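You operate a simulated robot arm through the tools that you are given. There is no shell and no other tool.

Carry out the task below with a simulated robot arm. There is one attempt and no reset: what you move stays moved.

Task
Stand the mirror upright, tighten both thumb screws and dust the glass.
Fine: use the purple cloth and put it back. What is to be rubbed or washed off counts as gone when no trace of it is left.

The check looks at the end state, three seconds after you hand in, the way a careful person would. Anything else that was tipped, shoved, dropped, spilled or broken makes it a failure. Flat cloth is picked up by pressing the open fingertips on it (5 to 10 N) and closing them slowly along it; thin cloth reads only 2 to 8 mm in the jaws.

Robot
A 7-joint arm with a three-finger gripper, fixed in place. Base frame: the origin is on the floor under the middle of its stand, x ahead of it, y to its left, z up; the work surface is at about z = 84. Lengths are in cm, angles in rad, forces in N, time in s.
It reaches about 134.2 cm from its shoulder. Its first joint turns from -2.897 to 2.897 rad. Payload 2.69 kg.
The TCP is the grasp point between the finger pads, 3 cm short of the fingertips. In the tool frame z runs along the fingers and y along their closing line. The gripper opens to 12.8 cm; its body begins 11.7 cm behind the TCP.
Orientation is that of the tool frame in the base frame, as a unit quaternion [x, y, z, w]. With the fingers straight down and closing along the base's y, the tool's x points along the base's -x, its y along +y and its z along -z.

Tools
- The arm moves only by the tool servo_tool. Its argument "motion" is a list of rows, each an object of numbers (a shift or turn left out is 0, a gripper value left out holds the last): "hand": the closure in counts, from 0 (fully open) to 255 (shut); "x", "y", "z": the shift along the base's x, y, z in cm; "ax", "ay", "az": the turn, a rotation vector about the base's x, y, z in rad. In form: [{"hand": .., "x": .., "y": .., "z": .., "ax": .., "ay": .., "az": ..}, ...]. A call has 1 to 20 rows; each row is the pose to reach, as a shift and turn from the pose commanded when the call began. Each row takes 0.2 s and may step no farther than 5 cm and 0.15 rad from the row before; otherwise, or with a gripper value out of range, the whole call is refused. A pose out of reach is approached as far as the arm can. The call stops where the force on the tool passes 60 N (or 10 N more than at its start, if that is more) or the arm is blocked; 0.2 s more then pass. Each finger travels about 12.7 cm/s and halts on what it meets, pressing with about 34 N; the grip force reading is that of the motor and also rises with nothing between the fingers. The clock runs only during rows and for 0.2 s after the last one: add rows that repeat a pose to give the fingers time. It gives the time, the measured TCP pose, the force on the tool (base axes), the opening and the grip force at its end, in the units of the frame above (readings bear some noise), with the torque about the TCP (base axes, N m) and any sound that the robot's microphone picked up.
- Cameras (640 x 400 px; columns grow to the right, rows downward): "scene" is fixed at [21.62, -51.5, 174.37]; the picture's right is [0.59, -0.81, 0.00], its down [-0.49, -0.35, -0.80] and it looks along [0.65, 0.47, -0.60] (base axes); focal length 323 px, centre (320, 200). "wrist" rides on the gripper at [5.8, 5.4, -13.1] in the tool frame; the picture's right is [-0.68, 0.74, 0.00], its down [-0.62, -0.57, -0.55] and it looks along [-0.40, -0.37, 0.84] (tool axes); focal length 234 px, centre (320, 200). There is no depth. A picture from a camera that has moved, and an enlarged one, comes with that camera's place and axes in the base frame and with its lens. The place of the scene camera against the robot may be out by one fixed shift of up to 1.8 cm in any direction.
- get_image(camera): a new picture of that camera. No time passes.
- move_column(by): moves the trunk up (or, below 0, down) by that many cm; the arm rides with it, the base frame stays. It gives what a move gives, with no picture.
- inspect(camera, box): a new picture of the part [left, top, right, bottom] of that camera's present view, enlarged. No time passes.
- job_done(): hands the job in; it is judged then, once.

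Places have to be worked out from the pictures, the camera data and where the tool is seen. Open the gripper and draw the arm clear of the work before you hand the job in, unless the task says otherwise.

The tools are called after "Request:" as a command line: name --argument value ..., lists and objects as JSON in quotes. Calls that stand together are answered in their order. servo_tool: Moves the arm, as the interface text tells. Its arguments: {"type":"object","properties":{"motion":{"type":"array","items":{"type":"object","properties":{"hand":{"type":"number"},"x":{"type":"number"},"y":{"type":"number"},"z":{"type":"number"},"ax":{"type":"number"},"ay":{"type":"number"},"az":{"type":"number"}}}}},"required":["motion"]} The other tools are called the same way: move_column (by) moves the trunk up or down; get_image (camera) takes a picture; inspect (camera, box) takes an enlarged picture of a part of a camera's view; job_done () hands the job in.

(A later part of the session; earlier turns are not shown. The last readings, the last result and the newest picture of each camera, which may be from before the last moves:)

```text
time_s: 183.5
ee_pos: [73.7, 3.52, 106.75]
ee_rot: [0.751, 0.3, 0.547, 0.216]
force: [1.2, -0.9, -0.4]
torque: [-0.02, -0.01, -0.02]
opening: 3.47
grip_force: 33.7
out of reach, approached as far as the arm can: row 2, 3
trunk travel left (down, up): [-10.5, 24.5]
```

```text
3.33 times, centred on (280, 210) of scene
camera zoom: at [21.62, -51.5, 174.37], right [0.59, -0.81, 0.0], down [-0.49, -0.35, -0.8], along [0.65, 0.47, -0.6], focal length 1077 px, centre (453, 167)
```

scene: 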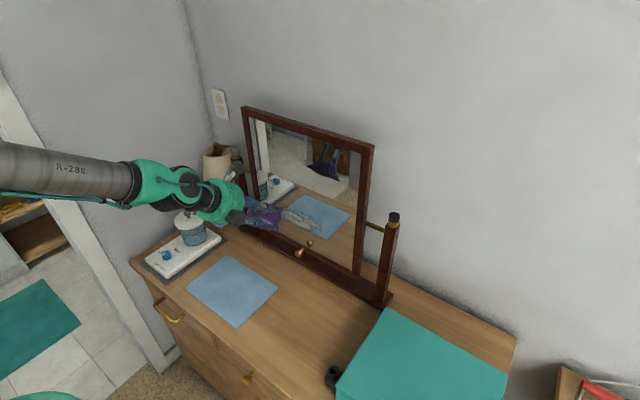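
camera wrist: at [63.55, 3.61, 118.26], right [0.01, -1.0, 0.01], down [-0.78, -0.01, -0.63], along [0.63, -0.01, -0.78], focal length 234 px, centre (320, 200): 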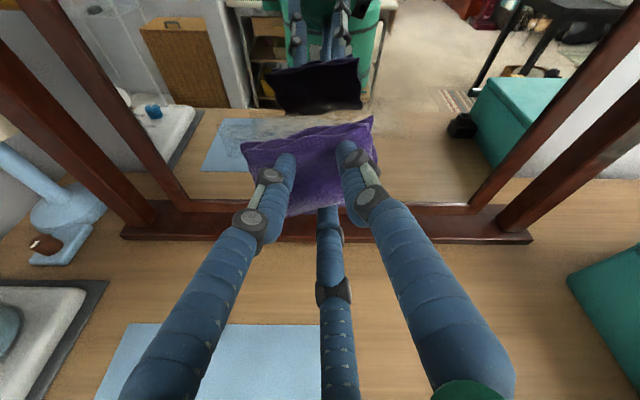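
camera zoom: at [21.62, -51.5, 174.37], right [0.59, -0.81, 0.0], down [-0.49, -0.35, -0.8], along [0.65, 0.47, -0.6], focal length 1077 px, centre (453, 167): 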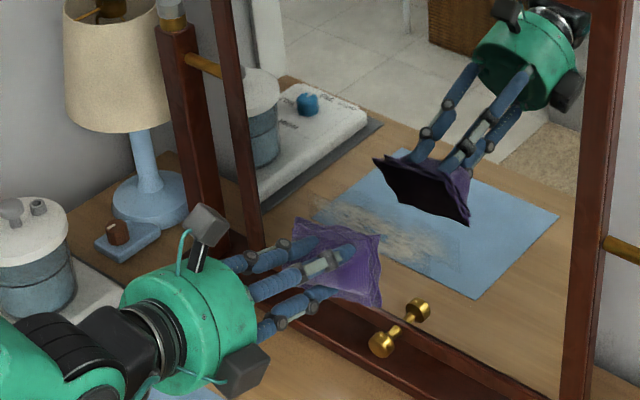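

Pitch is now -18° with the pad facing the glass. I flatten a little more and creep toward the glass.

Request:
servo_tool --motion '[{"x": 0.7, "z": -0.3, "ay": -0.05}, {"x": 1.4, "z": -0.6, "ay": -0.1}, {"x": 2.1, "z": -0.9, "ay": -0.15}, {"x": 2.8, "z": -1.0, "ay": -0.17}]'

Request:
servo_tool --motion '[{"x": 0.5}, {"x": 1}]'

Request:
inspect --camera "scene" --box '[200, 150, 360, 270]'

```text
time_s: 184.5
ee_pos: [76.54, 3.57, 105.71]
ee_rot: [0.702, 0.28, 0.609, 0.24]
force: [1.1, 0.0, 0.1]
torque: [0.04, 0.04, -0.01]
opening: 3.48
grip_force: 33.7
trunk travel left (down, up): [-10.5, 24.5]
```

```text
time_s: 185.1
ee_pos: [77.34, 3.62, 105.5]
ee_rot: [0.703, 0.281, 0.608, 0.24]
force: [-0.4, -0.4, -0.6]
torque: [0.02, 0.02, 0.01]
opening: 3.49
grip_force: 34.1
trunk travel left (down, up): [-10.5, 24.5]
```

```text
3.33 times, centred on (280, 210) of scene
camera zoom: at [21.62, -51.5, 174.37], right [0.59, -0.81, 0.0], down [-0.49, -0.35, -0.8], along [0.65, 0.47, -0.6], focal length 1077 px, centre (453, 167)
```

zoom: 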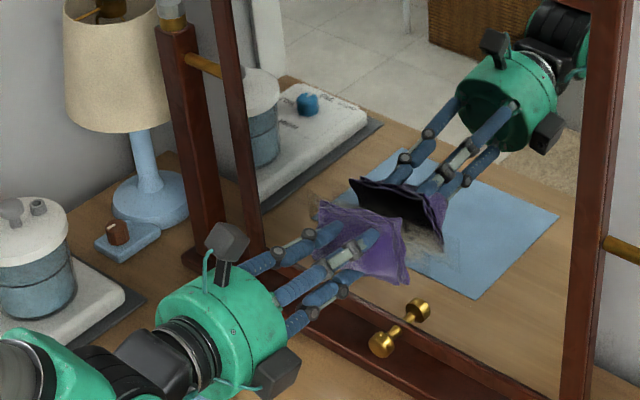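

Pitch -8° reached and the gap to the reflection is small. I creep forward in small steps until I feel contact.

Request:
servo_tool --motion '[{"x": 0.3}, {"x": 0.6}]'

Request:
servo_tool --motion '[{"x": 0.25}, {"x": 0.5}]'

Request:
servo_tool --motion '[{"x": 0.2}, {"x": 0.4}]'

```text
time_s: 185.7
ee_pos: [78.11, 3.69, 105.55]
ee_rot: [0.703, 0.28, 0.608, 0.24]
force: [-1.3, -0.2, -0.2]
torque: [-0.02, 0.0, 0.04]
opening: 3.48
grip_force: 34.0
trunk travel left (down, up): [-10.5, 24.5]
```

```text
time_s: 186.3
ee_pos: [78.55, 3.69, 105.61]
ee_rot: [0.703, 0.28, 0.608, 0.241]
force: [0.2, -0.2, -0.8]
torque: [0.01, 0.04, -0.02]
opening: 3.45
grip_force: 34.3
trunk travel left (down, up): [-10.5, 24.5]
```

```text
time_s: 186.9
ee_pos: [78.84, 3.67, 105.49]
ee_rot: [0.703, 0.281, 0.608, 0.239]
force: [-0.3, 0.2, -0.2]
torque: [-0.02, 0.0, 0.02]
opening: 3.45
grip_force: 33.7
trunk travel left (down, up): [-10.5, 24.5]
```

No contact yet at TCP x = 78.8; I continue creeping in 0.3 cm steps.

Request:
servo_tool --motion '[{"x": 0.15}, {"x": 0.3}]'

Request:
servo_tool --motion '[{"x": 0.15}, {"x": 0.3}]'

Request:
inspect --camera "scene" --box '[230, 170, 350, 260]'

Request:
get_image --camera "wrist"

```text
time_s: 187.5
ee_pos: [79.16, 3.58, 105.35]
ee_rot: [0.704, 0.28, 0.607, 0.241]
force: [-10.6, 1.2, -2.4]
torque: [0.05, -0.21, -0.36]
opening: 3.44
grip_force: 34.0
trunk travel left (down, up): [-10.5, 24.5]
```

```text
time_s: 188.1
ee_pos: [79.52, 3.55, 105.48]
ee_rot: [0.704, 0.282, 0.606, 0.24]
force: [-19.1, 1.9, -6.7]
torque: [0.21, -0.23, -0.63]
opening: 3.47
grip_force: 34.2
trunk travel left (down, up): [-10.5, 24.5]
```

```text
4.44 times, centred on (290, 215) of scene
camera zoom: at [21.62, -51.5, 174.37], right [0.59, -0.81, 0.0], down [-0.49, -0.35, -0.8], along [0.65, 0.47, -0.6], focal length 1435 px, centre (453, 133)
```

zoom: 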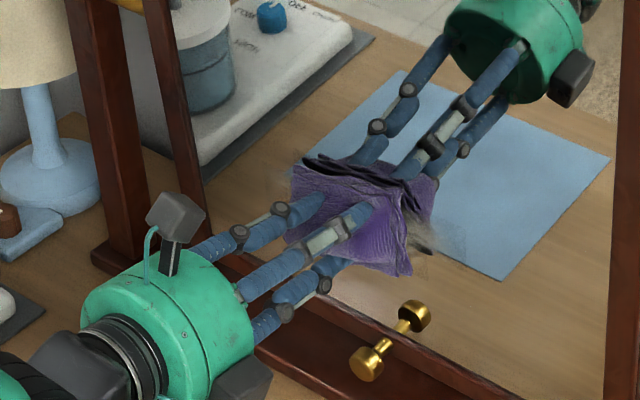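

```text
taken
camera wrist: at [67.6, 3.75, 115.2], right [0.01, -1.0, 0.01], down [-0.67, -0.01, -0.75], along [0.75, -0.01, -0.67], focal length 234 px, centre (320, 200)
```

wrist: 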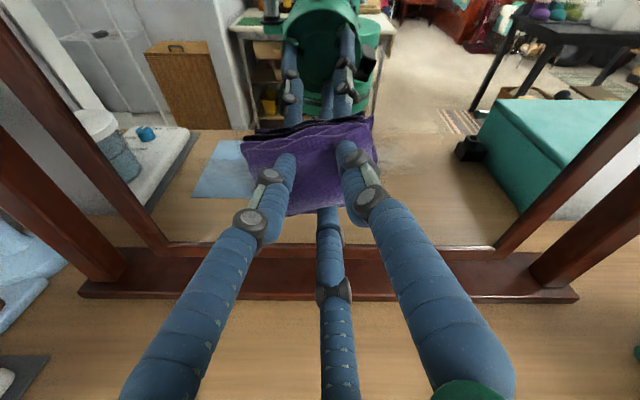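

Contact is at about TCP x = 79.1, but the torques say it's the upper-right corner of the pad. I back off slightly, turn the tool to flatten the pad against the glass, and press again.

Request:
servo_tool --motion '[{"x": -0.7}, {"x": -0.9, "az": -0.05, "ay": -0.06}, {"x": -0.9, "az": -0.1, "ay": -0.12}, {"x": -0.5, "az": -0.1, "ay": -0.12}, {"x": -0.1, "az": -0.1, "ay": -0.12}]'

Request:
servo_tool --motion '[{"x": 0.2}]'

Request:
inspect --camera "wrist" --box '[200, 80, 440, 230]'

```text
time_s: 189.3
ee_pos: [79.51, 3.57, 105.48]
ee_rot: [0.678, 0.229, 0.636, 0.288]
force: [-3.4, 0.1, 1.0]
torque: [0.06, -0.13, 0.19]
opening: 3.45
grip_force: 34.0
trunk travel left (down, up): [-10.5, 24.5]
```

```text
time_s: 189.7
ee_pos: [79.46, 3.57, 105.44]
ee_rot: [0.679, 0.23, 0.635, 0.287]
force: [-18.3, -2.0, 1.3]
torque: [0.16, -0.34, 0.85]
opening: 3.47
grip_force: 34.1
trunk travel left (down, up): [-10.5, 24.5]
```

```text
2.67 times, centred on (320, 155) of wrist
camera zoom: at [66.61, 4.91, 113.78], right [-0.1, -1.0, 0.01], down [-0.57, 0.05, -0.82], along [0.82, -0.08, -0.57], focal length 624 px, centre (320, 320)
```

zoom: 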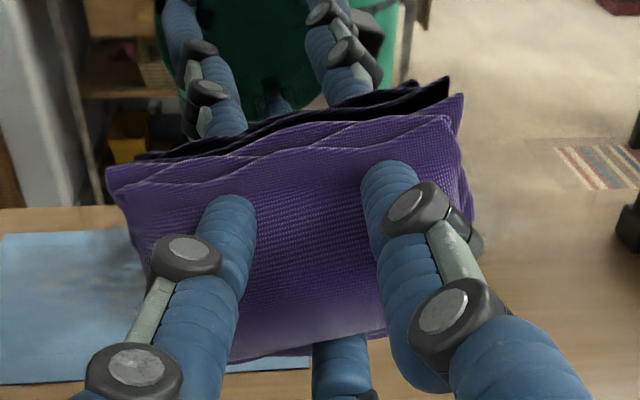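

Now the contact is on the left/top side (torque z flipped), so I correct half of the yaw and a little more pitch, then start a lateral wiping sweep with ~15–20 N.

Request:
servo_tool --motion '[{"x": -0.3, "az": 0.05, "ay": -0.05}, {"x": 0.05, "az": 0.05, "ay": -0.05}]'

Request:
servo_tool --motion '[{"y": 1.5}, {"y": 3}, {"y": 4.5}]'

Request:
get_image --camera "wrist"

Request:
inspect --camera "scene" --box '[230, 170, 350, 260]'

```text
time_s: 190.3
ee_pos: [79.5, 3.59, 105.65]
ee_rot: [0.656, 0.24, 0.66, 0.276]
force: [0.1, 0.0, -0.3]
torque: [0.03, 0.02, 0.0]
opening: 3.46
grip_force: 34.4
trunk travel left (down, up): [-10.5, 24.5]
```

```text
time_s: 191.1
ee_pos: [79.7, 8.02, 105.47]
ee_rot: [0.657, 0.24, 0.659, 0.276]
force: [0.7, 0.2, -0.2]
torque: [-0.02, 0.01, 0.0]
opening: 3.44
grip_force: 33.5
trunk travel left (down, up): [-10.5, 24.5]
```

```text
taken
camera wrist: at [66.41, 8.74, 113.15], right [-0.05, -1.0, 0.0], down [-0.53, 0.02, -0.85], along [0.85, -0.04, -0.53], focal length 234 px, centre (320, 200)
```

wrist: 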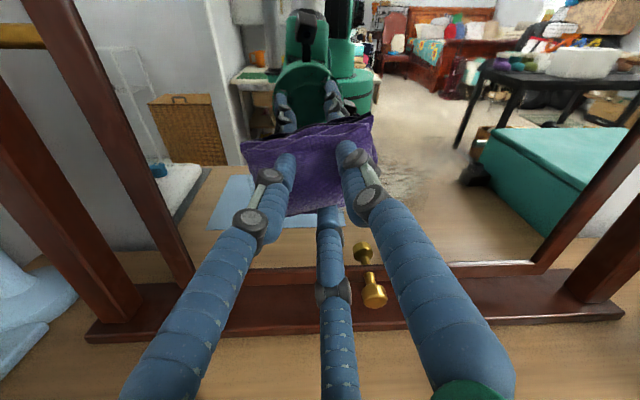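

```text
4.44 times, centred on (290, 215) of scene
camera zoom: at [21.62, -51.5, 174.37], right [0.59, -0.81, 0.0], down [-0.49, -0.35, -0.8], along [0.65, 0.47, -0.6], focal length 1435 px, centre (453, 133)
```

zoom: 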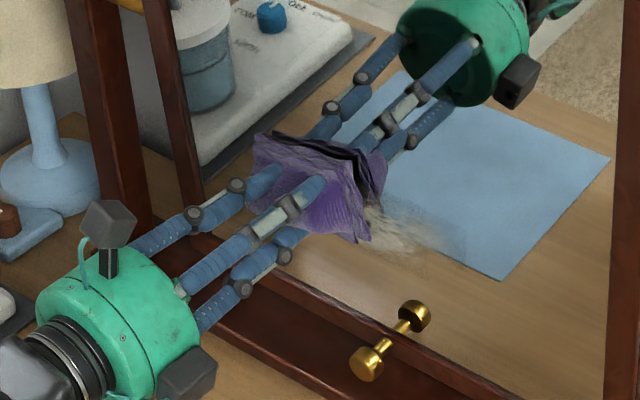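

Flattening removed the contact, so I press forward in small steps until the force is about 15 N.

Request:
servo_tool --motion '[{"x": 0.15}, {"x": 0.3}]'

Request:
servo_tool --motion '[{"x": 0.2}]'

Request:
servo_tool --motion '[{"x": 0.15}]'

```text
time_s: 191.7
ee_pos: [79.78, 7.95, 105.48]
ee_rot: [0.657, 0.241, 0.659, 0.276]
force: [-20.2, -1.1, -0.8]
torque: [-0.01, -0.31, 1.17]
opening: 3.51
grip_force: 33.8
trunk travel left (down, up): [-10.5, 24.5]
```

```text
time_s: 192.1
ee_pos: [79.96, 8.07, 105.47]
ee_rot: [0.657, 0.24, 0.659, 0.277]
force: [-34.4, -2.8, -3.1]
torque: [-0.09, -0.47, 1.92]
opening: 3.49
grip_force: 33.6
trunk travel left (down, up): [-10.5, 24.5]
```

```text
time_s: 192.5
ee_pos: [79.99, 8.09, 105.42]
ee_rot: [0.657, 0.241, 0.659, 0.277]
force: [-50.1, -1.6, -3.6]
torque: [-0.18, -0.67, 2.86]
opening: 3.51
grip_force: 34.0
trunk travel left (down, up): [-10.5, 24.5]
```

That's too firm (50 N, on the pad's left edge). I back off 0.3 cm, yaw back by 0.04 and recheck the force.

Request:
servo_tool --motion '[{"x": -0.25}, {"x": -0.4, "az": 0.04}, {"x": -0.4, "az": 0.04}]'

```text
time_s: 193.3
ee_pos: [79.99, 8.05, 105.84]
ee_rot: [0.65, 0.252, 0.666, 0.263]
force: [-10.8, -5.4, 1.4]
torque: [0.11, -0.46, -0.67]
opening: 3.5
grip_force: 33.6
trunk travel left (down, up): [-10.5, 24.5]
```

Now it leans to the right edge, so the flat angle lies in between; I split the difference and start sweeping while reading force.

Request:
servo_tool --motion '[{"az": -0.02, "x": -0.1}, {"az": -0.02, "x": 0.0}]'

Request:
servo_tool --motion '[{"y": 1}, {"y": 2}]'

```text
time_s: 193.9
ee_pos: [79.99, 8.14, 105.62]
ee_rot: [0.654, 0.247, 0.662, 0.269]
force: [0.3, -0.1, 0.2]
torque: [-0.01, 0.0, 0.01]
opening: 3.48
grip_force: 33.7
trunk travel left (down, up): [-10.5, 24.5]
```

```text
time_s: 194.5
ee_pos: [80.09, 10.1, 105.55]
ee_rot: [0.654, 0.248, 0.662, 0.27]
force: [-1.0, 0.6, -0.8]
torque: [-0.02, -0.03, -0.02]
opening: 3.5
grip_force: 33.9
trunk travel left (down, up): [-10.5, 24.5]
```

Flat but just out of contact; I press in 0.2 cm and check.

Request:
servo_tool --motion '[{"x": 0.12}, {"x": 0.24}]'

```text
time_s: 195.1
ee_pos: [80.13, 9.95, 105.57]
ee_rot: [0.654, 0.248, 0.662, 0.27]
force: [-19.9, -0.5, 0.8]
torque: [0.11, -0.59, 0.12]
opening: 3.47
grip_force: 33.6
trunk travel left (down, up): [-10.5, 24.5]
```

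Left/right is now balanced (20 N); contact is still toward the pad's upper edge, so I pitch up by another 0.06 rad and re-press.

Request:
servo_tool --motion '[{"x": -0.25, "ay": -0.03}, {"x": -0.25, "ay": -0.06}, {"x": -0.05, "ay": -0.06}]'

Request:
servo_tool --motion '[{"x": 0.12}]'

```text
time_s: 195.9
ee_pos: [80.06, 10.16, 105.52]
ee_rot: [0.634, 0.239, 0.682, 0.276]
force: [-18.4, 0.0, 1.5]
torque: [0.07, 0.8, 0.8]
opening: 3.46
grip_force: 33.7
trunk travel left (down, up): [-10.5, 24.5]
```

```text
time_s: 196.3
ee_pos: [80.08, 10.08, 105.55]
ee_rot: [0.634, 0.239, 0.681, 0.277]
force: [-24.3, 1.0, 0.3]
torque: [0.12, 1.22, 1.18]
opening: 3.48
grip_force: 34.2
trunk travel left (down, up): [-10.5, 24.5]
```

Overshot (now lower-left edge). I undo two thirds of that pitch and then sweep; the pad edge contact will vary slightly, so I'll overlap passes.

Request:
servo_tool --motion '[{"x": -0.25, "ay": 0.02}, {"x": -0.25, "ay": 0.04, "az": 0.01}, {"x": -0.1, "ay": 0.04, "az": 0.01}]'

Request:
servo_tool --motion '[{"x": 0.1}]'

```text
time_s: 197.1
ee_pos: [80.0, 10.11, 105.67]
ee_rot: [0.646, 0.247, 0.67, 0.27]
force: [-15.8, -0.4, 1.9]
torque: [-0.11, -0.71, -0.61]
opening: 3.46
grip_force: 34.4
trunk travel left (down, up): [-10.5, 24.5]
```

```text
time_s: 197.5
ee_pos: [80.2, 10.04, 105.63]
ee_rot: [0.646, 0.248, 0.67, 0.268]
force: [-22.0, -0.9, 2.1]
torque: [-0.07, -0.72, -0.96]
opening: 3.49
grip_force: 34.1
trunk travel left (down, up): [-10.5, 24.5]
```

Close enough to flat. I now sweep: left to y≈14, then right across the dust.

Request:
servo_tool --motion '[{"y": 1.3}, {"y": 2.6}, {"y": 4}, {"y": 2.6}, {"y": 1.2}, {"y": -0.2}, {"y": -1.6}, {"y": -3}, {"y": -4.4}, {"y": -5.8}, {"y": -7.2}, {"y": -8.6}]'

Request:
get_image --camera "wrist"

Request:
inspect --camera "scene" --box '[230, 170, 350, 260]'

```text
time_s: 200.1
ee_pos: [80.11, 1.71, 105.68]
ee_rot: [0.646, 0.247, 0.67, 0.27]
force: [-47.1, 16.9, -1.6]
torque: [-0.07, -0.25, 1.0]
opening: 3.47
grip_force: 33.4
trunk travel left (down, up): [-10.5, 24.5]
```

```text
taken
camera wrist: at [66.68, 1.93, 113.02], right [-0.02, -1.0, 0.01], down [-0.51, 0.0, -0.86], along [0.86, -0.02, -0.51], focal length 234 px, centre (320, 200)
```

wrist: 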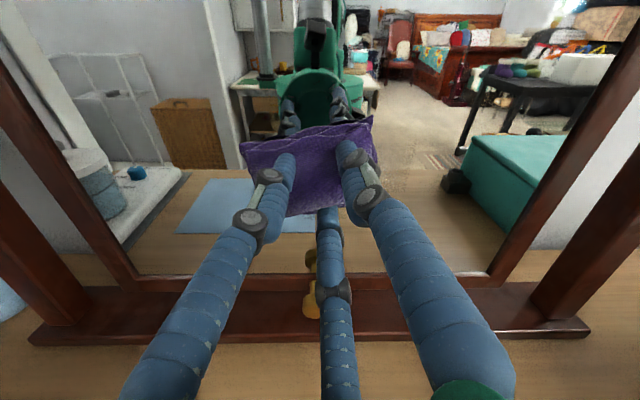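

```text
4.44 times, centred on (290, 215) of scene
camera zoom: at [21.62, -51.5, 174.37], right [0.59, -0.81, 0.0], down [-0.49, -0.35, -0.8], along [0.65, 0.47, -0.6], focal length 1435 px, centre (453, 133)
```

zoom: 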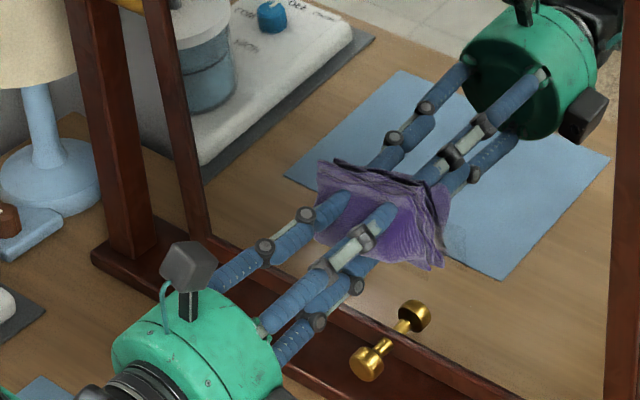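

The left part of the dust is already gone. Force has grown to 47 N, so I ease off 0.2 cm and continue the sweep to the right.

Request:
servo_tool --motion '[{"x": -0.2}, {"x": -0.2, "y": -1.3}, {"x": -0.2, "y": -2.6}, {"x": -0.2, "y": -3.9}, {"x": -0.2, "y": -5.2}, {"x": -0.2, "y": -6.5}, {"x": -0.2, "y": -7.8}, {"x": -0.2, "y": -9}]'

Request:
inspect --camera "scene" --box '[230, 170, 350, 260]'

Request:
get_image --camera "wrist"

```text
time_s: 201.9
ee_pos: [80.03, -7.52, 105.56]
ee_rot: [0.646, 0.247, 0.67, 0.269]
force: [-0.8, 0.2, -0.3]
torque: [0.0, 0.0, -0.02]
opening: 3.47
grip_force: 33.9
trunk travel left (down, up): [-10.5, 24.5]
```

```text
4.44 times, centred on (290, 215) of scene
camera zoom: at [21.62, -51.5, 174.37], right [0.59, -0.81, 0.0], down [-0.49, -0.35, -0.8], along [0.65, 0.47, -0.6], focal length 1435 px, centre (453, 133)
```

zoom: 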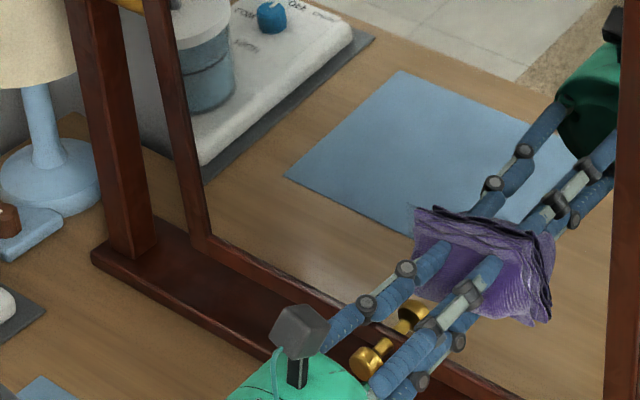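

```text
taken
camera wrist: at [66.54, -7.21, 112.86], right [-0.02, -1.0, 0.0], down [-0.51, 0.0, -0.86], along [0.86, -0.02, -0.51], focal length 234 px, centre (320, 200)
```

wrist: 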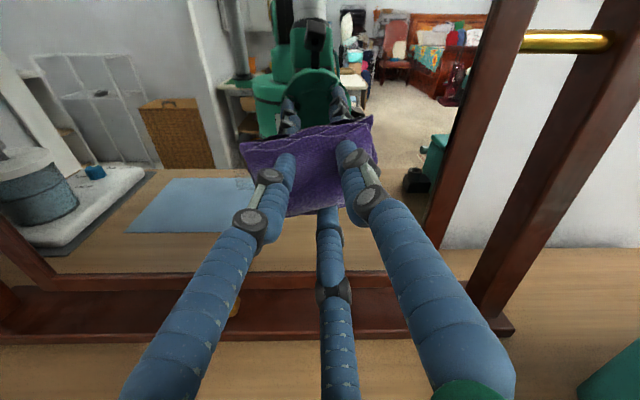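

The dust looks gone where it's visible. I back the pad off the glass and move aside to inspect the whole area for traces.

Request:
servo_tool --motion '[{"x": -2}, {"x": -4}, {"x": -5, "y": -4}, {"x": -5, "y": -8}]'

Request:
inspect --camera "scene" --box '[250, 170, 350, 250]'

Request:
inspect --camera "wrist" --box '[0, 60, 320, 260]'

Request:
get_image --camera "wrist"

```text
time_s: 202.9
ee_pos: [74.95, -15.74, 105.66]
ee_rot: [0.646, 0.247, 0.67, 0.269]
force: [-0.4, -0.6, 0.6]
torque: [0.01, 0.01, -0.08]
opening: 3.47
grip_force: 33.6
trunk travel left (down, up): [-10.5, 24.5]
```

```text
5.00 times, centred on (300, 210) of scene
camera zoom: at [21.62, -51.5, 174.37], right [0.59, -0.81, 0.0], down [-0.49, -0.35, -0.8], along [0.65, 0.47, -0.6], focal length 1615 px, centre (420, 150)
```

zoom: 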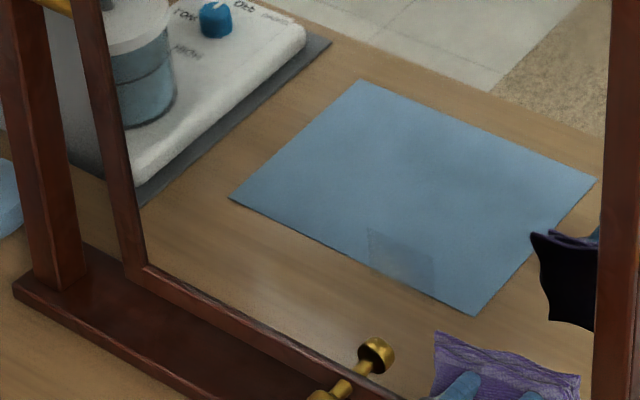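

```text
2.00 times, centred on (160, 160) of wrist
camera zoom: at [61.41, -15.42, 113.03], right [-0.02, -1.0, 0.01], down [-0.51, 0.0, -0.86], along [0.86, -0.02, -0.51], focal length 468 px, centre (640, 280)
```

zoom: 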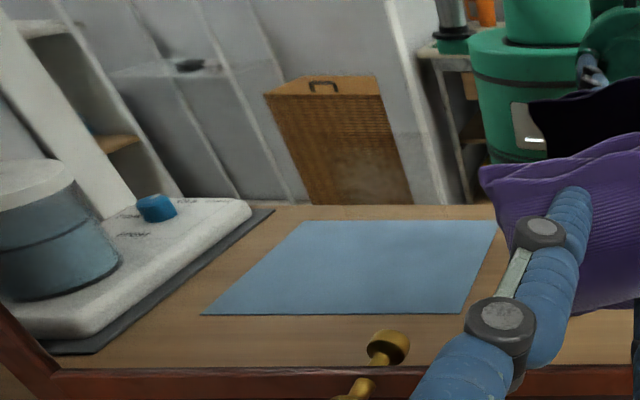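

```text
taken
camera wrist: at [61.41, -15.42, 113.03], right [-0.02, -1.0, 0.01], down [-0.51, 0.0, -0.86], along [0.86, -0.02, -0.51], focal length 234 px, centre (320, 200)
```

wrist: 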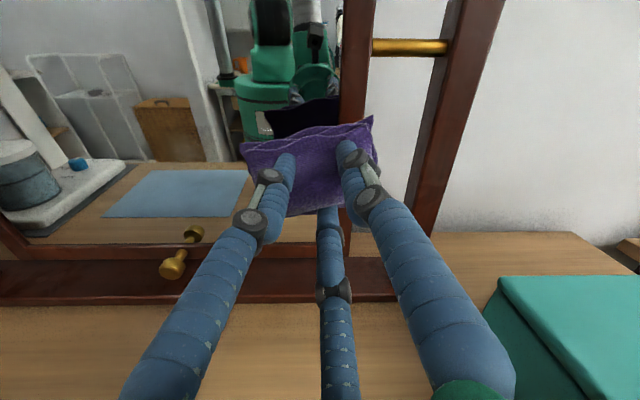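

A faint rectangular trace remains at about y = -6…-1, z = 105…108 (where the pad had lost contact). I go back there, press, and wipe with small strokes.

Request:
servo_tool --motion '[{"y": 4, "z": 0.5}, {"y": 8, "z": 0.8, "x": 1.5}, {"y": 12, "z": 0.8, "x": 3}, {"y": 12.5, "z": 0.8, "x": 4.6}, {"y": 12.5, "z": 0.8, "x": 5.2}]'

Request:
servo_tool --motion '[{"x": 0.15}]'

```text
time_s: 204.1
ee_pos: [80.11, -2.96, 106.27]
ee_rot: [0.646, 0.248, 0.67, 0.27]
force: [-17.3, 2.5, 0.1]
torque: [-0.11, -0.46, 0.48]
opening: 3.44
grip_force: 33.6
trunk travel left (down, up): [-10.5, 24.5]
```

```text
time_s: 204.5
ee_pos: [80.12, -3.06, 106.33]
ee_rot: [0.647, 0.247, 0.669, 0.269]
force: [-37.9, 1.3, -3.4]
torque: [-0.06, -0.45, 0.6]
opening: 3.46
grip_force: 33.8
trunk travel left (down, up): [-10.5, 24.5]
```

Good centred contact (38 N). I ease a touch and wipe over the patch with overlapping strokes.

Request:
servo_tool --motion '[{"x": -0.06, "y": 1.2}, {"x": -0.06, "y": 2.4}, {"x": -0.06, "y": 3.6}, {"x": -0.06, "y": 2.4, "z": 0.4}, {"x": -0.06, "y": 1.2, "z": 0.8}, {"x": -0.06, "y": 0, "z": 1}, {"x": -0.06, "y": -1.2, "z": 1}, {"x": -0.06, "y": -2.4, "z": 1}, {"x": -0.06, "y": -3.6, "z": 1}, {"x": -0.06, "y": -4.8, "z": 1}]'

Request:
servo_tool --motion '[{"y": 1.2, "z": -0.6}, {"y": 2.4, "z": -1.2}, {"y": 3.6, "z": -1.6}, {"y": 4.8, "z": -2}, {"y": 6, "z": -2}, {"y": 7.2, "z": -2}]'

```text
time_s: 206.7
ee_pos: [80.12, -7.75, 107.57]
ee_rot: [0.645, 0.247, 0.671, 0.27]
force: [-40.8, 16.3, -1.3]
torque: [-0.13, -0.37, 1.39]
opening: 3.48
grip_force: 33.7
trunk travel left (down, up): [-10.5, 24.5]
```

```text
time_s: 208.1
ee_pos: [80.13, -0.68, 105.35]
ee_rot: [0.646, 0.246, 0.67, 0.269]
force: [-33.1, -11.4, -4.5]
torque: [0.17, -0.52, 0.34]
opening: 3.48
grip_force: 34.4
trunk travel left (down, up): [-10.5, 24.5]
```

Contact stayed good throughout. For thoroughness I do full-width passes over the rest of the dust area as well.

Request:
servo_tool --motion '[{"y": 1.4}, {"y": 2.8}, {"y": 4.2}, {"y": 5.6}, {"y": 7}, {"y": 8.4}, {"y": 9.8}, {"y": 11.2}, {"y": 12.6}, {"y": 13.6}, {"y": 13.6, "z": -1}, {"y": 13.6, "z": -2}, {"y": 12.2, "z": -2.3}, {"y": 10.8, "z": -2.3}, {"y": 9.4, "z": -2.3}]'

Request:
servo_tool --motion '[{"y": -1.4}, {"y": -2.8}, {"y": -4.2}, {"y": -5.6}, {"y": -7}, {"y": -8.4}, {"y": -9.8}, {"y": -11.2}, {"y": -12.6}, {"y": -14}, {"y": -15.4}]'

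```text
time_s: 211.3
ee_pos: [80.24, 8.62, 103.06]
ee_rot: [0.646, 0.249, 0.67, 0.269]
force: [-18.0, 3.4, -0.4]
torque: [-0.14, -0.36, 1.02]
opening: 3.45
grip_force: 33.6
trunk travel left (down, up): [-10.5, 24.5]
```

```text
time_s: 213.7
ee_pos: [80.31, -6.76, 103.19]
ee_rot: [0.646, 0.247, 0.67, 0.269]
force: [-14.6, 2.2, -1.4]
torque: [-0.09, -0.25, 0.85]
opening: 3.47
grip_force: 33.9
trunk travel left (down, up): [-10.5, 24.5]
```

I back away from the glass and inspect again for remaining traces.

Request:
servo_tool --motion '[{"x": -2}, {"x": -4}, {"x": -5, "y": -4}, {"x": -6, "y": -8.5}]'

Request:
inspect --camera "scene" --box '[250, 170, 350, 250]'

Request:
inspect --camera "wrist" --box '[0, 60, 320, 260]'

Request:
inspect --camera "scene" --box '[240, 100, 380, 190]'

```text
time_s: 214.7
ee_pos: [74.35, -15.02, 103.09]
ee_rot: [0.646, 0.247, 0.67, 0.269]
force: [0.1, 0.9, -0.7]
torque: [-0.03, 0.02, -0.09]
opening: 3.47
grip_force: 34.0
trunk travel left (down, up): [-10.5, 24.5]
```

```text
5.00 times, centred on (300, 210) of scene
camera zoom: at [21.62, -51.5, 174.37], right [0.59, -0.81, 0.0], down [-0.49, -0.35, -0.8], along [0.65, 0.47, -0.6], focal length 1615 px, centre (420, 150)
```

zoom: 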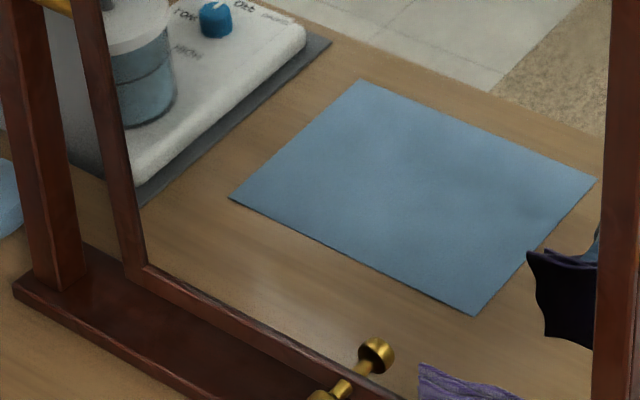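

```text
2.00 times, centred on (160, 160) of wrist
camera zoom: at [60.83, -14.69, 110.44], right [-0.02, -1.0, 0.0], down [-0.51, 0.0, -0.86], along [0.86, -0.02, -0.51], focal length 468 px, centre (640, 280)
```

zoom: 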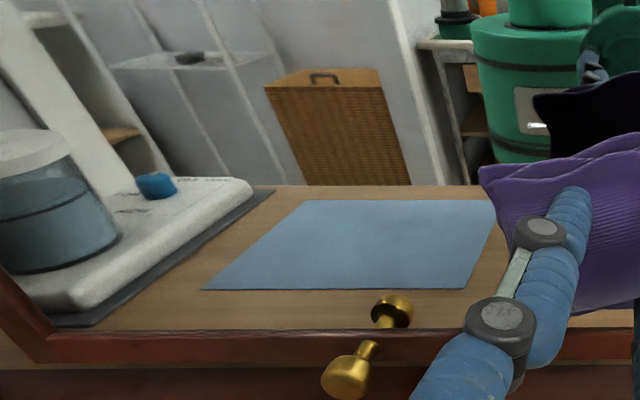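

```text
4.44 times, centred on (310, 145) of scene
camera zoom: at [21.62, -51.5, 174.37], right [0.59, -0.81, 0.0], down [-0.49, -0.35, -0.8], along [0.65, 0.47, -0.6], focal length 1435 px, centre (364, 444)
```

zoom: 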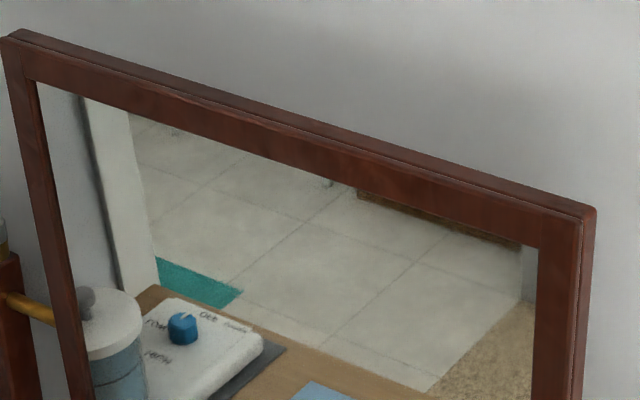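

The glass looks completely clean. But the reflection has shifted a few pixels compared with before wiping, so I check whether the mirror has tilted.

Request:
inspect --camera "scene" --box '[350, 130, 414, 170]'

Request:
inspect --camera "scene" --box '[350, 250, 414, 290]'

Request:
inspect --camera "scene" --box '[225, 95, 289, 135]'

Request:
inspect --camera "scene" --box '[225, 195, 289, 235]'

Request:
inspect --camera "scene" --box '[370, 200, 418, 230]'

Request:
inspect --camera "scene" --box '[226, 145, 242, 155]'

```text
10.00 times, centred on (382, 150) of scene
camera zoom: at [21.62, -51.5, 174.37], right [0.59, -0.81, 0.0], down [-0.49, -0.35, -0.8], along [0.65, 0.47, -0.6], focal length 3230 px, centre (-300, 700)
```

zoom: 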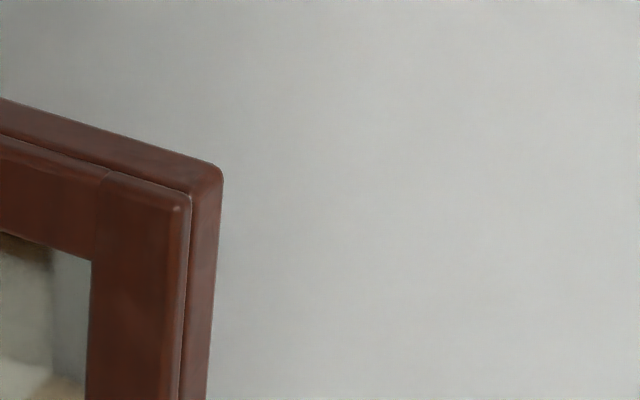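

```text
10.00 times, centred on (382, 270) of scene
camera zoom: at [21.62, -51.5, 174.37], right [0.59, -0.81, 0.0], down [-0.49, -0.35, -0.8], along [0.65, 0.47, -0.6], focal length 3230 px, centre (-300, -500)
```

zoom: 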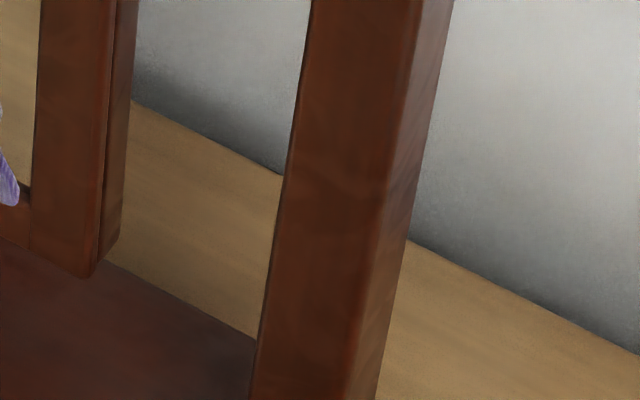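

```text
10.00 times, centred on (257, 115) of scene
camera zoom: at [21.62, -51.5, 174.37], right [0.59, -0.81, 0.0], down [-0.49, -0.35, -0.8], along [0.65, 0.47, -0.6], focal length 3230 px, centre (950, 1050)
```

zoom: 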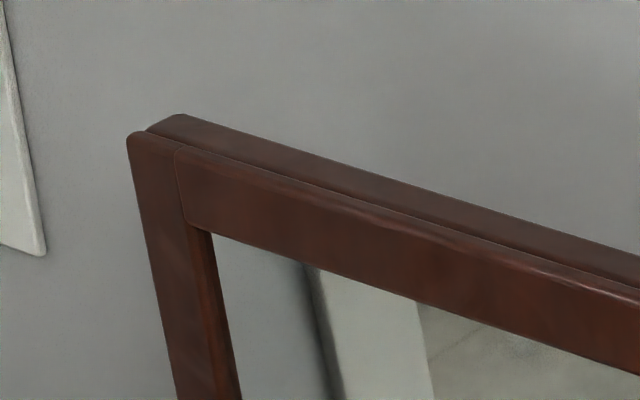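

```text
10.00 times, centred on (257, 215) of scene
camera zoom: at [21.62, -51.5, 174.37], right [0.59, -0.81, 0.0], down [-0.49, -0.35, -0.8], along [0.65, 0.47, -0.6], focal length 3230 px, centre (950, 50)
```

zoom: 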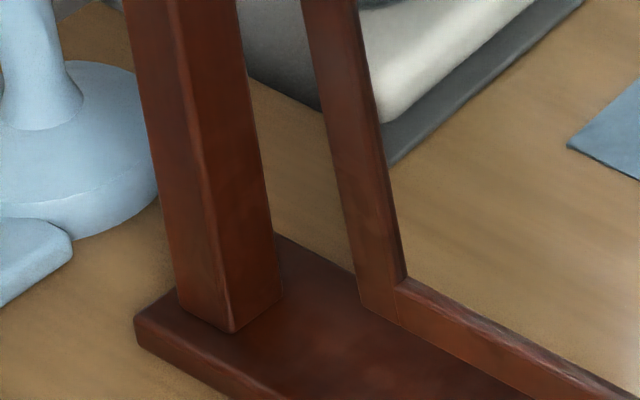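

```text
13.33 times, centred on (394, 215) of scene
camera zoom: at [21.62, -51.5, 174.37], right [0.59, -0.81, 0.0], down [-0.49, -0.35, -0.8], along [0.65, 0.47, -0.6], focal length 4306 px, centre (-667, 0)
```

zoom: 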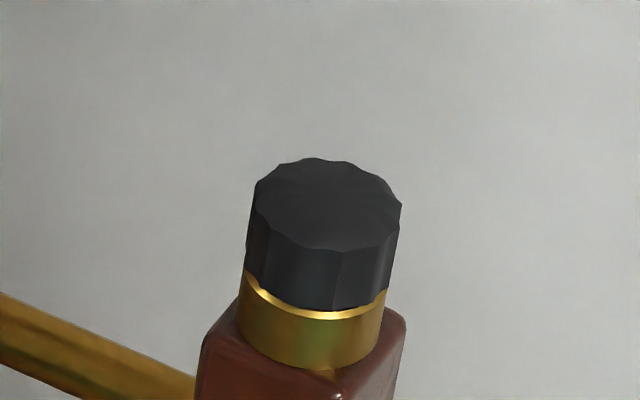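

```text
16.00 times, centred on (234, 150) of scene
camera zoom: at [21.62, -51.5, 174.37], right [0.59, -0.81, 0.0], down [-0.49, -0.35, -0.8], along [0.65, 0.47, -0.6], focal length 5168 px, centre (1696, 1000)
```

zoom: 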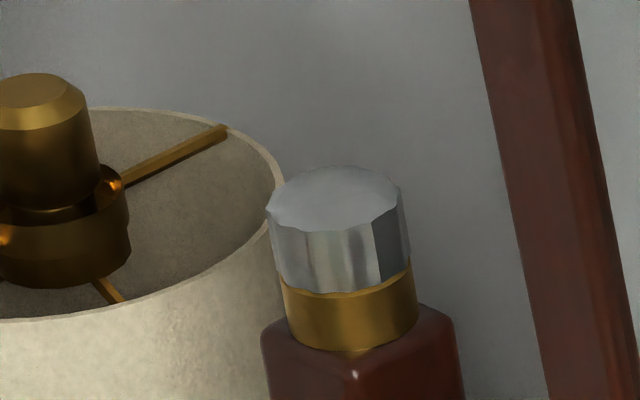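

The mirror slipped about 0.045 rad (bottom back) under the wiping pressure, so it needs correcting. I'll push its top rail back gently with the soft cloth pad: first I retreat and raise the trunk to work at that height.

Request:
servo_tool --motion '[{"x": -3}, {"x": -6, "y": 4}, {"x": -8, "y": 8}, {"x": -8, "y": 12.5}, {"x": -8, "y": 17}]'

Request:
move_column --by 24

Request:
get_image --camera "wrist"

Request:
get_image --camera "scene"

```text
time_s: 215.9
ee_pos: [66.28, 2.06, 102.96]
ee_rot: [0.646, 0.247, 0.67, 0.27]
force: [-1.2, -0.9, -0.1]
torque: [0.01, 0.01, 0.03]
opening: 3.45
grip_force: 33.8
trunk travel left (down, up): [-10.5, 24.5]
```

```text
time_s: 218.4
ee_pos: [66.25, 2.12, 126.78]
ee_rot: [0.646, 0.247, 0.67, 0.269]
force: [-0.5, -0.2, -0.9]
torque: [0.02, 0.04, 0.02]
opening: 3.5
grip_force: 33.7
trunk travel left (down, up): [-34.5, 0.5]
```

```text
taken
camera wrist: at [52.81, 2.36, 134.25], right [-0.02, -1.0, 0.0], down [-0.51, 0.01, -0.86], along [0.86, -0.02, -0.51], focal length 234 px, centre (320, 200)
```

wrist: 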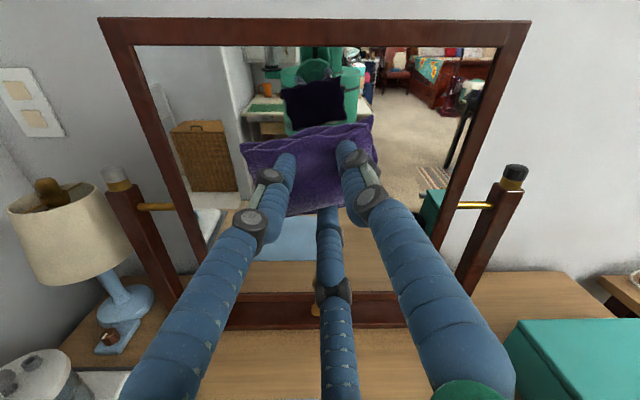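

```text
taken
```

scene: 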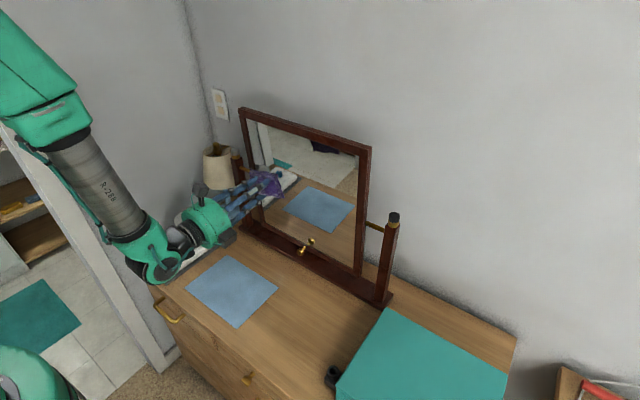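

The glass looks clean here too. The top rail is at z ≈ 135.7–137.9; I raise the pad to z ≈ 136.3 and approach the rail, stopping short.

Request:
servo_tool --motion '[{"z": 2, "x": 1}, {"z": 4, "x": 2}, {"z": 6, "x": 4}, {"z": 8, "x": 6}, {"z": 9.5, "x": 8}, {"z": 9.5, "x": 9.5}, {"z": 9.5, "x": 10.5}]'

Request:
inspect --camera "wrist" --box '[200, 60, 440, 210]'

Request:
inspect --camera "scene" --box '[220, 80, 400, 190]'

```text
time_s: 220.0
ee_pos: [76.81, 1.91, 136.42]
ee_rot: [0.646, 0.248, 0.67, 0.27]
force: [0.2, 0.1, -0.2]
torque: [-0.02, 0.03, -0.01]
opening: 3.47
grip_force: 34.1
trunk travel left (down, up): [-34.5, 0.5]
```

```text
2.67 times, centred on (320, 135) of wrist
camera zoom: at [63.29, 2.33, 143.69], right [-0.02, -1.0, 0.0], down [-0.51, 0.01, -0.86], along [0.86, -0.02, -0.51], focal length 624 px, centre (320, 373)
```

zoom: 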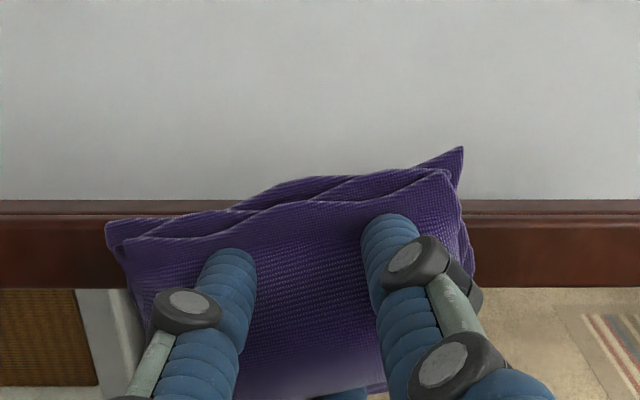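

```text
3.56 times, centred on (310, 135) of scene
camera zoom: at [21.62, -51.5, 174.37], right [0.59, -0.81, 0.0], down [-0.49, -0.35, -0.8], along [0.65, 0.47, -0.6], focal length 1148 px, centre (356, 431)
```

zoom: 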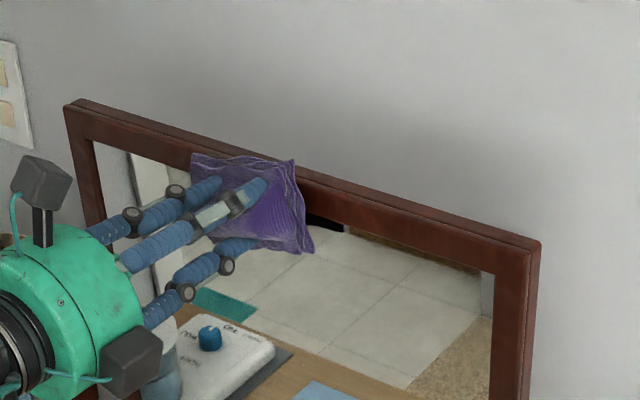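

The pad is in front of the top rail. I creep forward to contact and then push in small increments.

Request:
servo_tool --motion '[{"x": 0.3}, {"x": 0.6}]'

Request:
servo_tool --motion '[{"x": 0.2}, {"x": 0.4}]'

Request:
servo_tool --motion '[{"x": 0.2}, {"x": 0.3}]'

```text
time_s: 220.6
ee_pos: [77.31, 2.07, 136.44]
ee_rot: [0.646, 0.247, 0.67, 0.269]
force: [0.1, 0.4, -0.7]
torque: [0.01, 0.0, 0.0]
opening: 3.45
grip_force: 34.0
trunk travel left (down, up): [-34.5, 0.5]
```

```text
time_s: 221.2
ee_pos: [77.87, 2.08, 136.34]
ee_rot: [0.646, 0.248, 0.67, 0.27]
force: [0.7, -0.6, 0.2]
torque: [0.0, 0.03, 0.03]
opening: 3.43
grip_force: 34.2
trunk travel left (down, up): [-34.5, 0.5]
```

```text
time_s: 221.8
ee_pos: [78.19, 2.13, 136.5]
ee_rot: [0.646, 0.247, 0.67, 0.269]
force: [-0.9, -0.4, -0.5]
torque: [-0.02, 0.01, 0.04]
opening: 3.48
grip_force: 34.2
trunk travel left (down, up): [-34.5, 0.5]
```

No contact yet at TCP x = 78.2; I continue in 0.3 cm steps.

Request:
servo_tool --motion '[{"x": 0.15}, {"x": 0.3}]'

Request:
servo_tool --motion '[{"x": 0.15}, {"x": 0.3}]'

```text
time_s: 222.4
ee_pos: [78.49, 2.07, 136.42]
ee_rot: [0.646, 0.248, 0.67, 0.268]
force: [-0.5, 0.3, -0.1]
torque: [0.01, -0.01, -0.02]
opening: 3.49
grip_force: 33.4
trunk travel left (down, up): [-34.5, 0.5]
```

```text
time_s: 223.0
ee_pos: [78.54, 2.05, 136.42]
ee_rot: [0.646, 0.248, 0.67, 0.269]
force: [-2.8, 0.5, -0.7]
torque: [-0.04, 0.01, 0.18]
opening: 3.49
grip_force: 33.5
trunk travel left (down, up): [-34.5, 0.5]
```

Contact at about x = 78.6. Now I push in 0.3 cm increments and watch the force.

Request:
servo_tool --motion '[{"x": 0.15}, {"x": 0.3}]'

Request:
servo_tool --motion '[{"x": 0.15}, {"x": 0.3}]'

Request:
inspect --camera "scene" --box '[350, 130, 414, 170]'

Request:
inspect --camera "scene" --box '[350, 250, 414, 290]'

```text
time_s: 223.6
ee_pos: [78.94, 2.11, 136.41]
ee_rot: [0.646, 0.248, 0.67, 0.269]
force: [-3.2, 1.0, -0.6]
torque: [0.11, 0.21, 0.19]
opening: 3.47
grip_force: 34.1
trunk travel left (down, up): [-34.5, 0.5]
```

```text
time_s: 224.2
ee_pos: [79.28, 2.02, 136.45]
ee_rot: [0.646, 0.248, 0.67, 0.269]
force: [-3.1, 1.6, -0.9]
torque: [0.04, 0.21, 0.2]
opening: 3.47
grip_force: 33.8
trunk travel left (down, up): [-34.5, 0.5]
```

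```text
10.00 times, centred on (382, 150) of scene
camera zoom: at [21.62, -51.5, 174.37], right [0.59, -0.81, 0.0], down [-0.49, -0.35, -0.8], along [0.65, 0.47, -0.6], focal length 3230 px, centre (-300, 700)
```

zoom: 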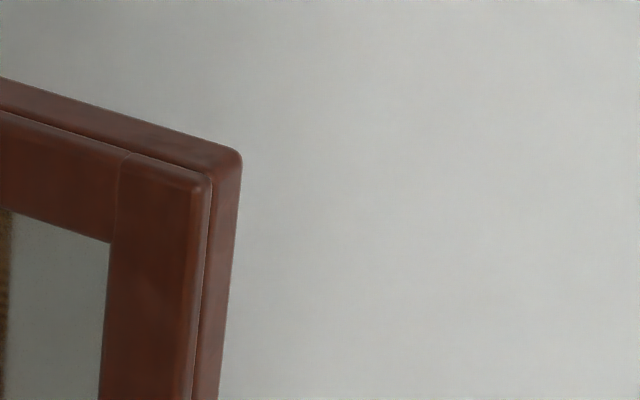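

```text
10.00 times, centred on (382, 270) of scene
camera zoom: at [21.62, -51.5, 174.37], right [0.59, -0.81, 0.0], down [-0.49, -0.35, -0.8], along [0.65, 0.47, -0.6], focal length 3230 px, centre (-300, -500)
```

zoom: 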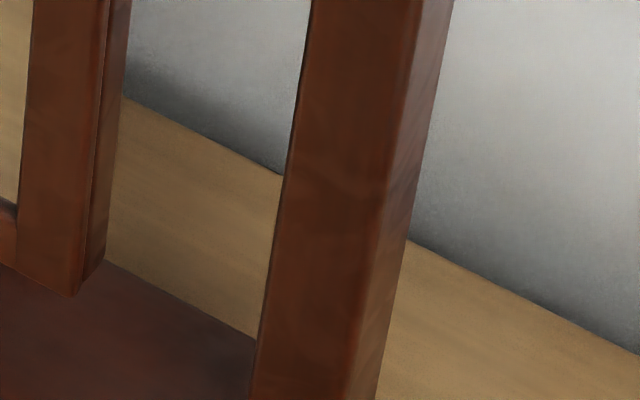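

Interesting: only ~3 N at the top rail moves the mirror, so the clamp friction is modest; I'll recheck the screws afterwards. The mirror is now within ~0.008 rad of upright, so I push 0.2 cm more and measure.

Request:
servo_tool --motion '[{"x": 0.1}, {"x": 0.2}]'

Request:
servo_tool --motion '[{"x": -1}, {"x": -3}, {"x": -6}, {"x": -9}]'

Request:
inspect --camera "scene" --box '[350, 130, 414, 170]'

Request:
inspect --camera "scene" --box '[350, 250, 414, 290]'

Request:
inspect --camera "scene" --box '[225, 95, 289, 135]'

Request:
inspect --camera "scene" --box '[225, 195, 289, 235]'

```text
time_s: 224.8
ee_pos: [79.53, 2.0, 136.53]
ee_rot: [0.646, 0.246, 0.67, 0.27]
force: [-3.3, -2.3, 0.1]
torque: [-0.04, 0.16, 0.11]
opening: 3.46
grip_force: 33.6
trunk travel left (down, up): [-34.5, 0.5]
```

```text
time_s: 225.8
ee_pos: [70.29, 2.12, 136.51]
ee_rot: [0.645, 0.248, 0.67, 0.27]
force: [0.3, -0.6, -0.5]
torque: [0.03, 0.0, -0.03]
opening: 3.49
grip_force: 34.1
trunk travel left (down, up): [-34.5, 0.5]
```

```text
10.00 times, centred on (382, 150) of scene
camera zoom: at [21.62, -51.5, 174.37], right [0.59, -0.81, 0.0], down [-0.49, -0.35, -0.8], along [0.65, 0.47, -0.6], focal length 3230 px, centre (-300, 700)
```

zoom: 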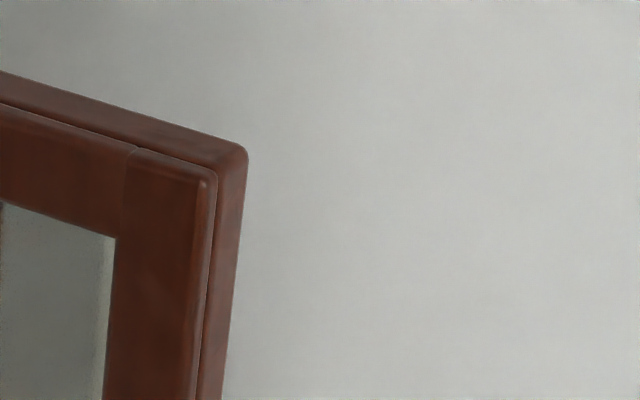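

```text
10.00 times, centred on (382, 270) of scene
camera zoom: at [21.62, -51.5, 174.37], right [0.59, -0.81, 0.0], down [-0.49, -0.35, -0.8], along [0.65, 0.47, -0.6], focal length 3230 px, centre (-300, -500)
```

zoom: 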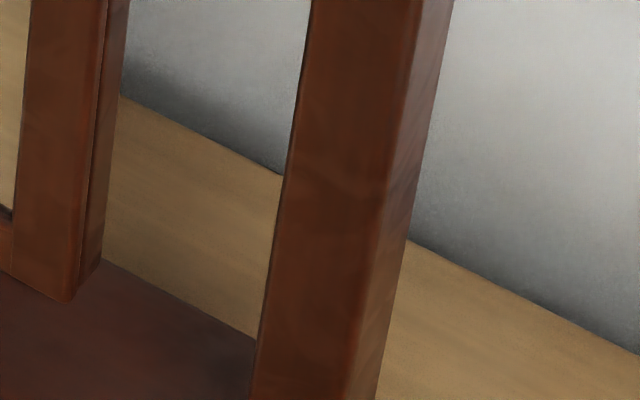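

```text
10.00 times, centred on (257, 115) of scene
camera zoom: at [21.62, -51.5, 174.37], right [0.59, -0.81, 0.0], down [-0.49, -0.35, -0.8], along [0.65, 0.47, -0.6], focal length 3230 px, centre (950, 1050)
```

zoom: 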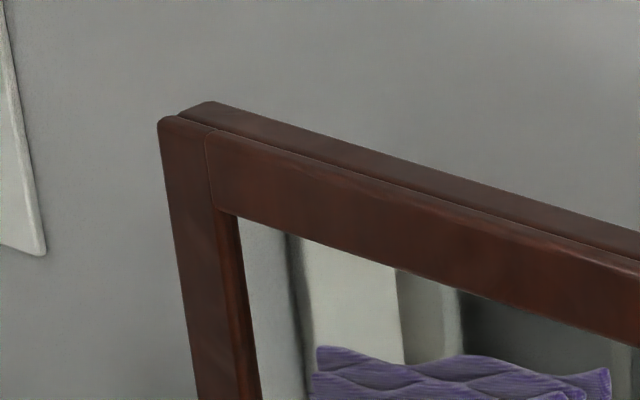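

```text
10.00 times, centred on (257, 215) of scene
camera zoom: at [21.62, -51.5, 174.37], right [0.59, -0.81, 0.0], down [-0.49, -0.35, -0.8], along [0.65, 0.47, -0.6], focal length 3230 px, centre (950, 50)
```

zoom: 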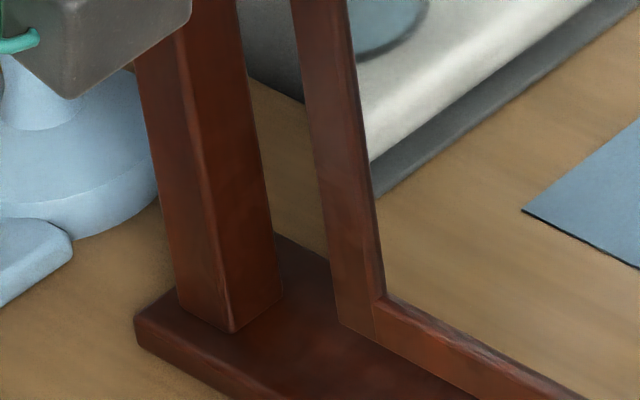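

The mirror is upright again to within ~0.1°. I check the glass once more for any remaining trace from the wrist camera.

Request:
get_image --camera "wrist"

Request:
inspect --camera "scene" --box '[250, 170, 370, 270]'

```text
taken
camera wrist: at [56.86, 2.33, 143.84], right [-0.02, -1.0, 0.0], down [-0.51, 0.01, -0.86], along [0.86, -0.02, -0.51], focal length 234 px, centre (320, 200)
```

wrist: 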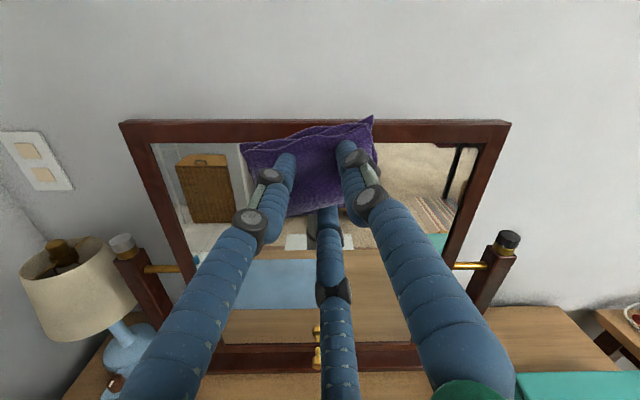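

```text
4.00 times, centred on (310, 220) of scene
camera zoom: at [21.62, -51.5, 174.37], right [0.59, -0.81, 0.0], down [-0.49, -0.35, -0.8], along [0.65, 0.47, -0.6], focal length 1292 px, centre (360, 120)
```

zoom: 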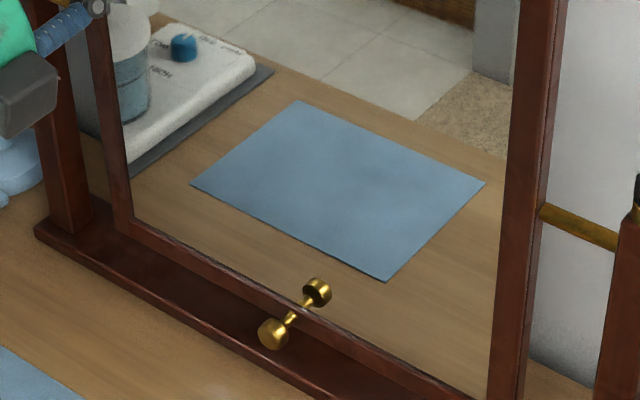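

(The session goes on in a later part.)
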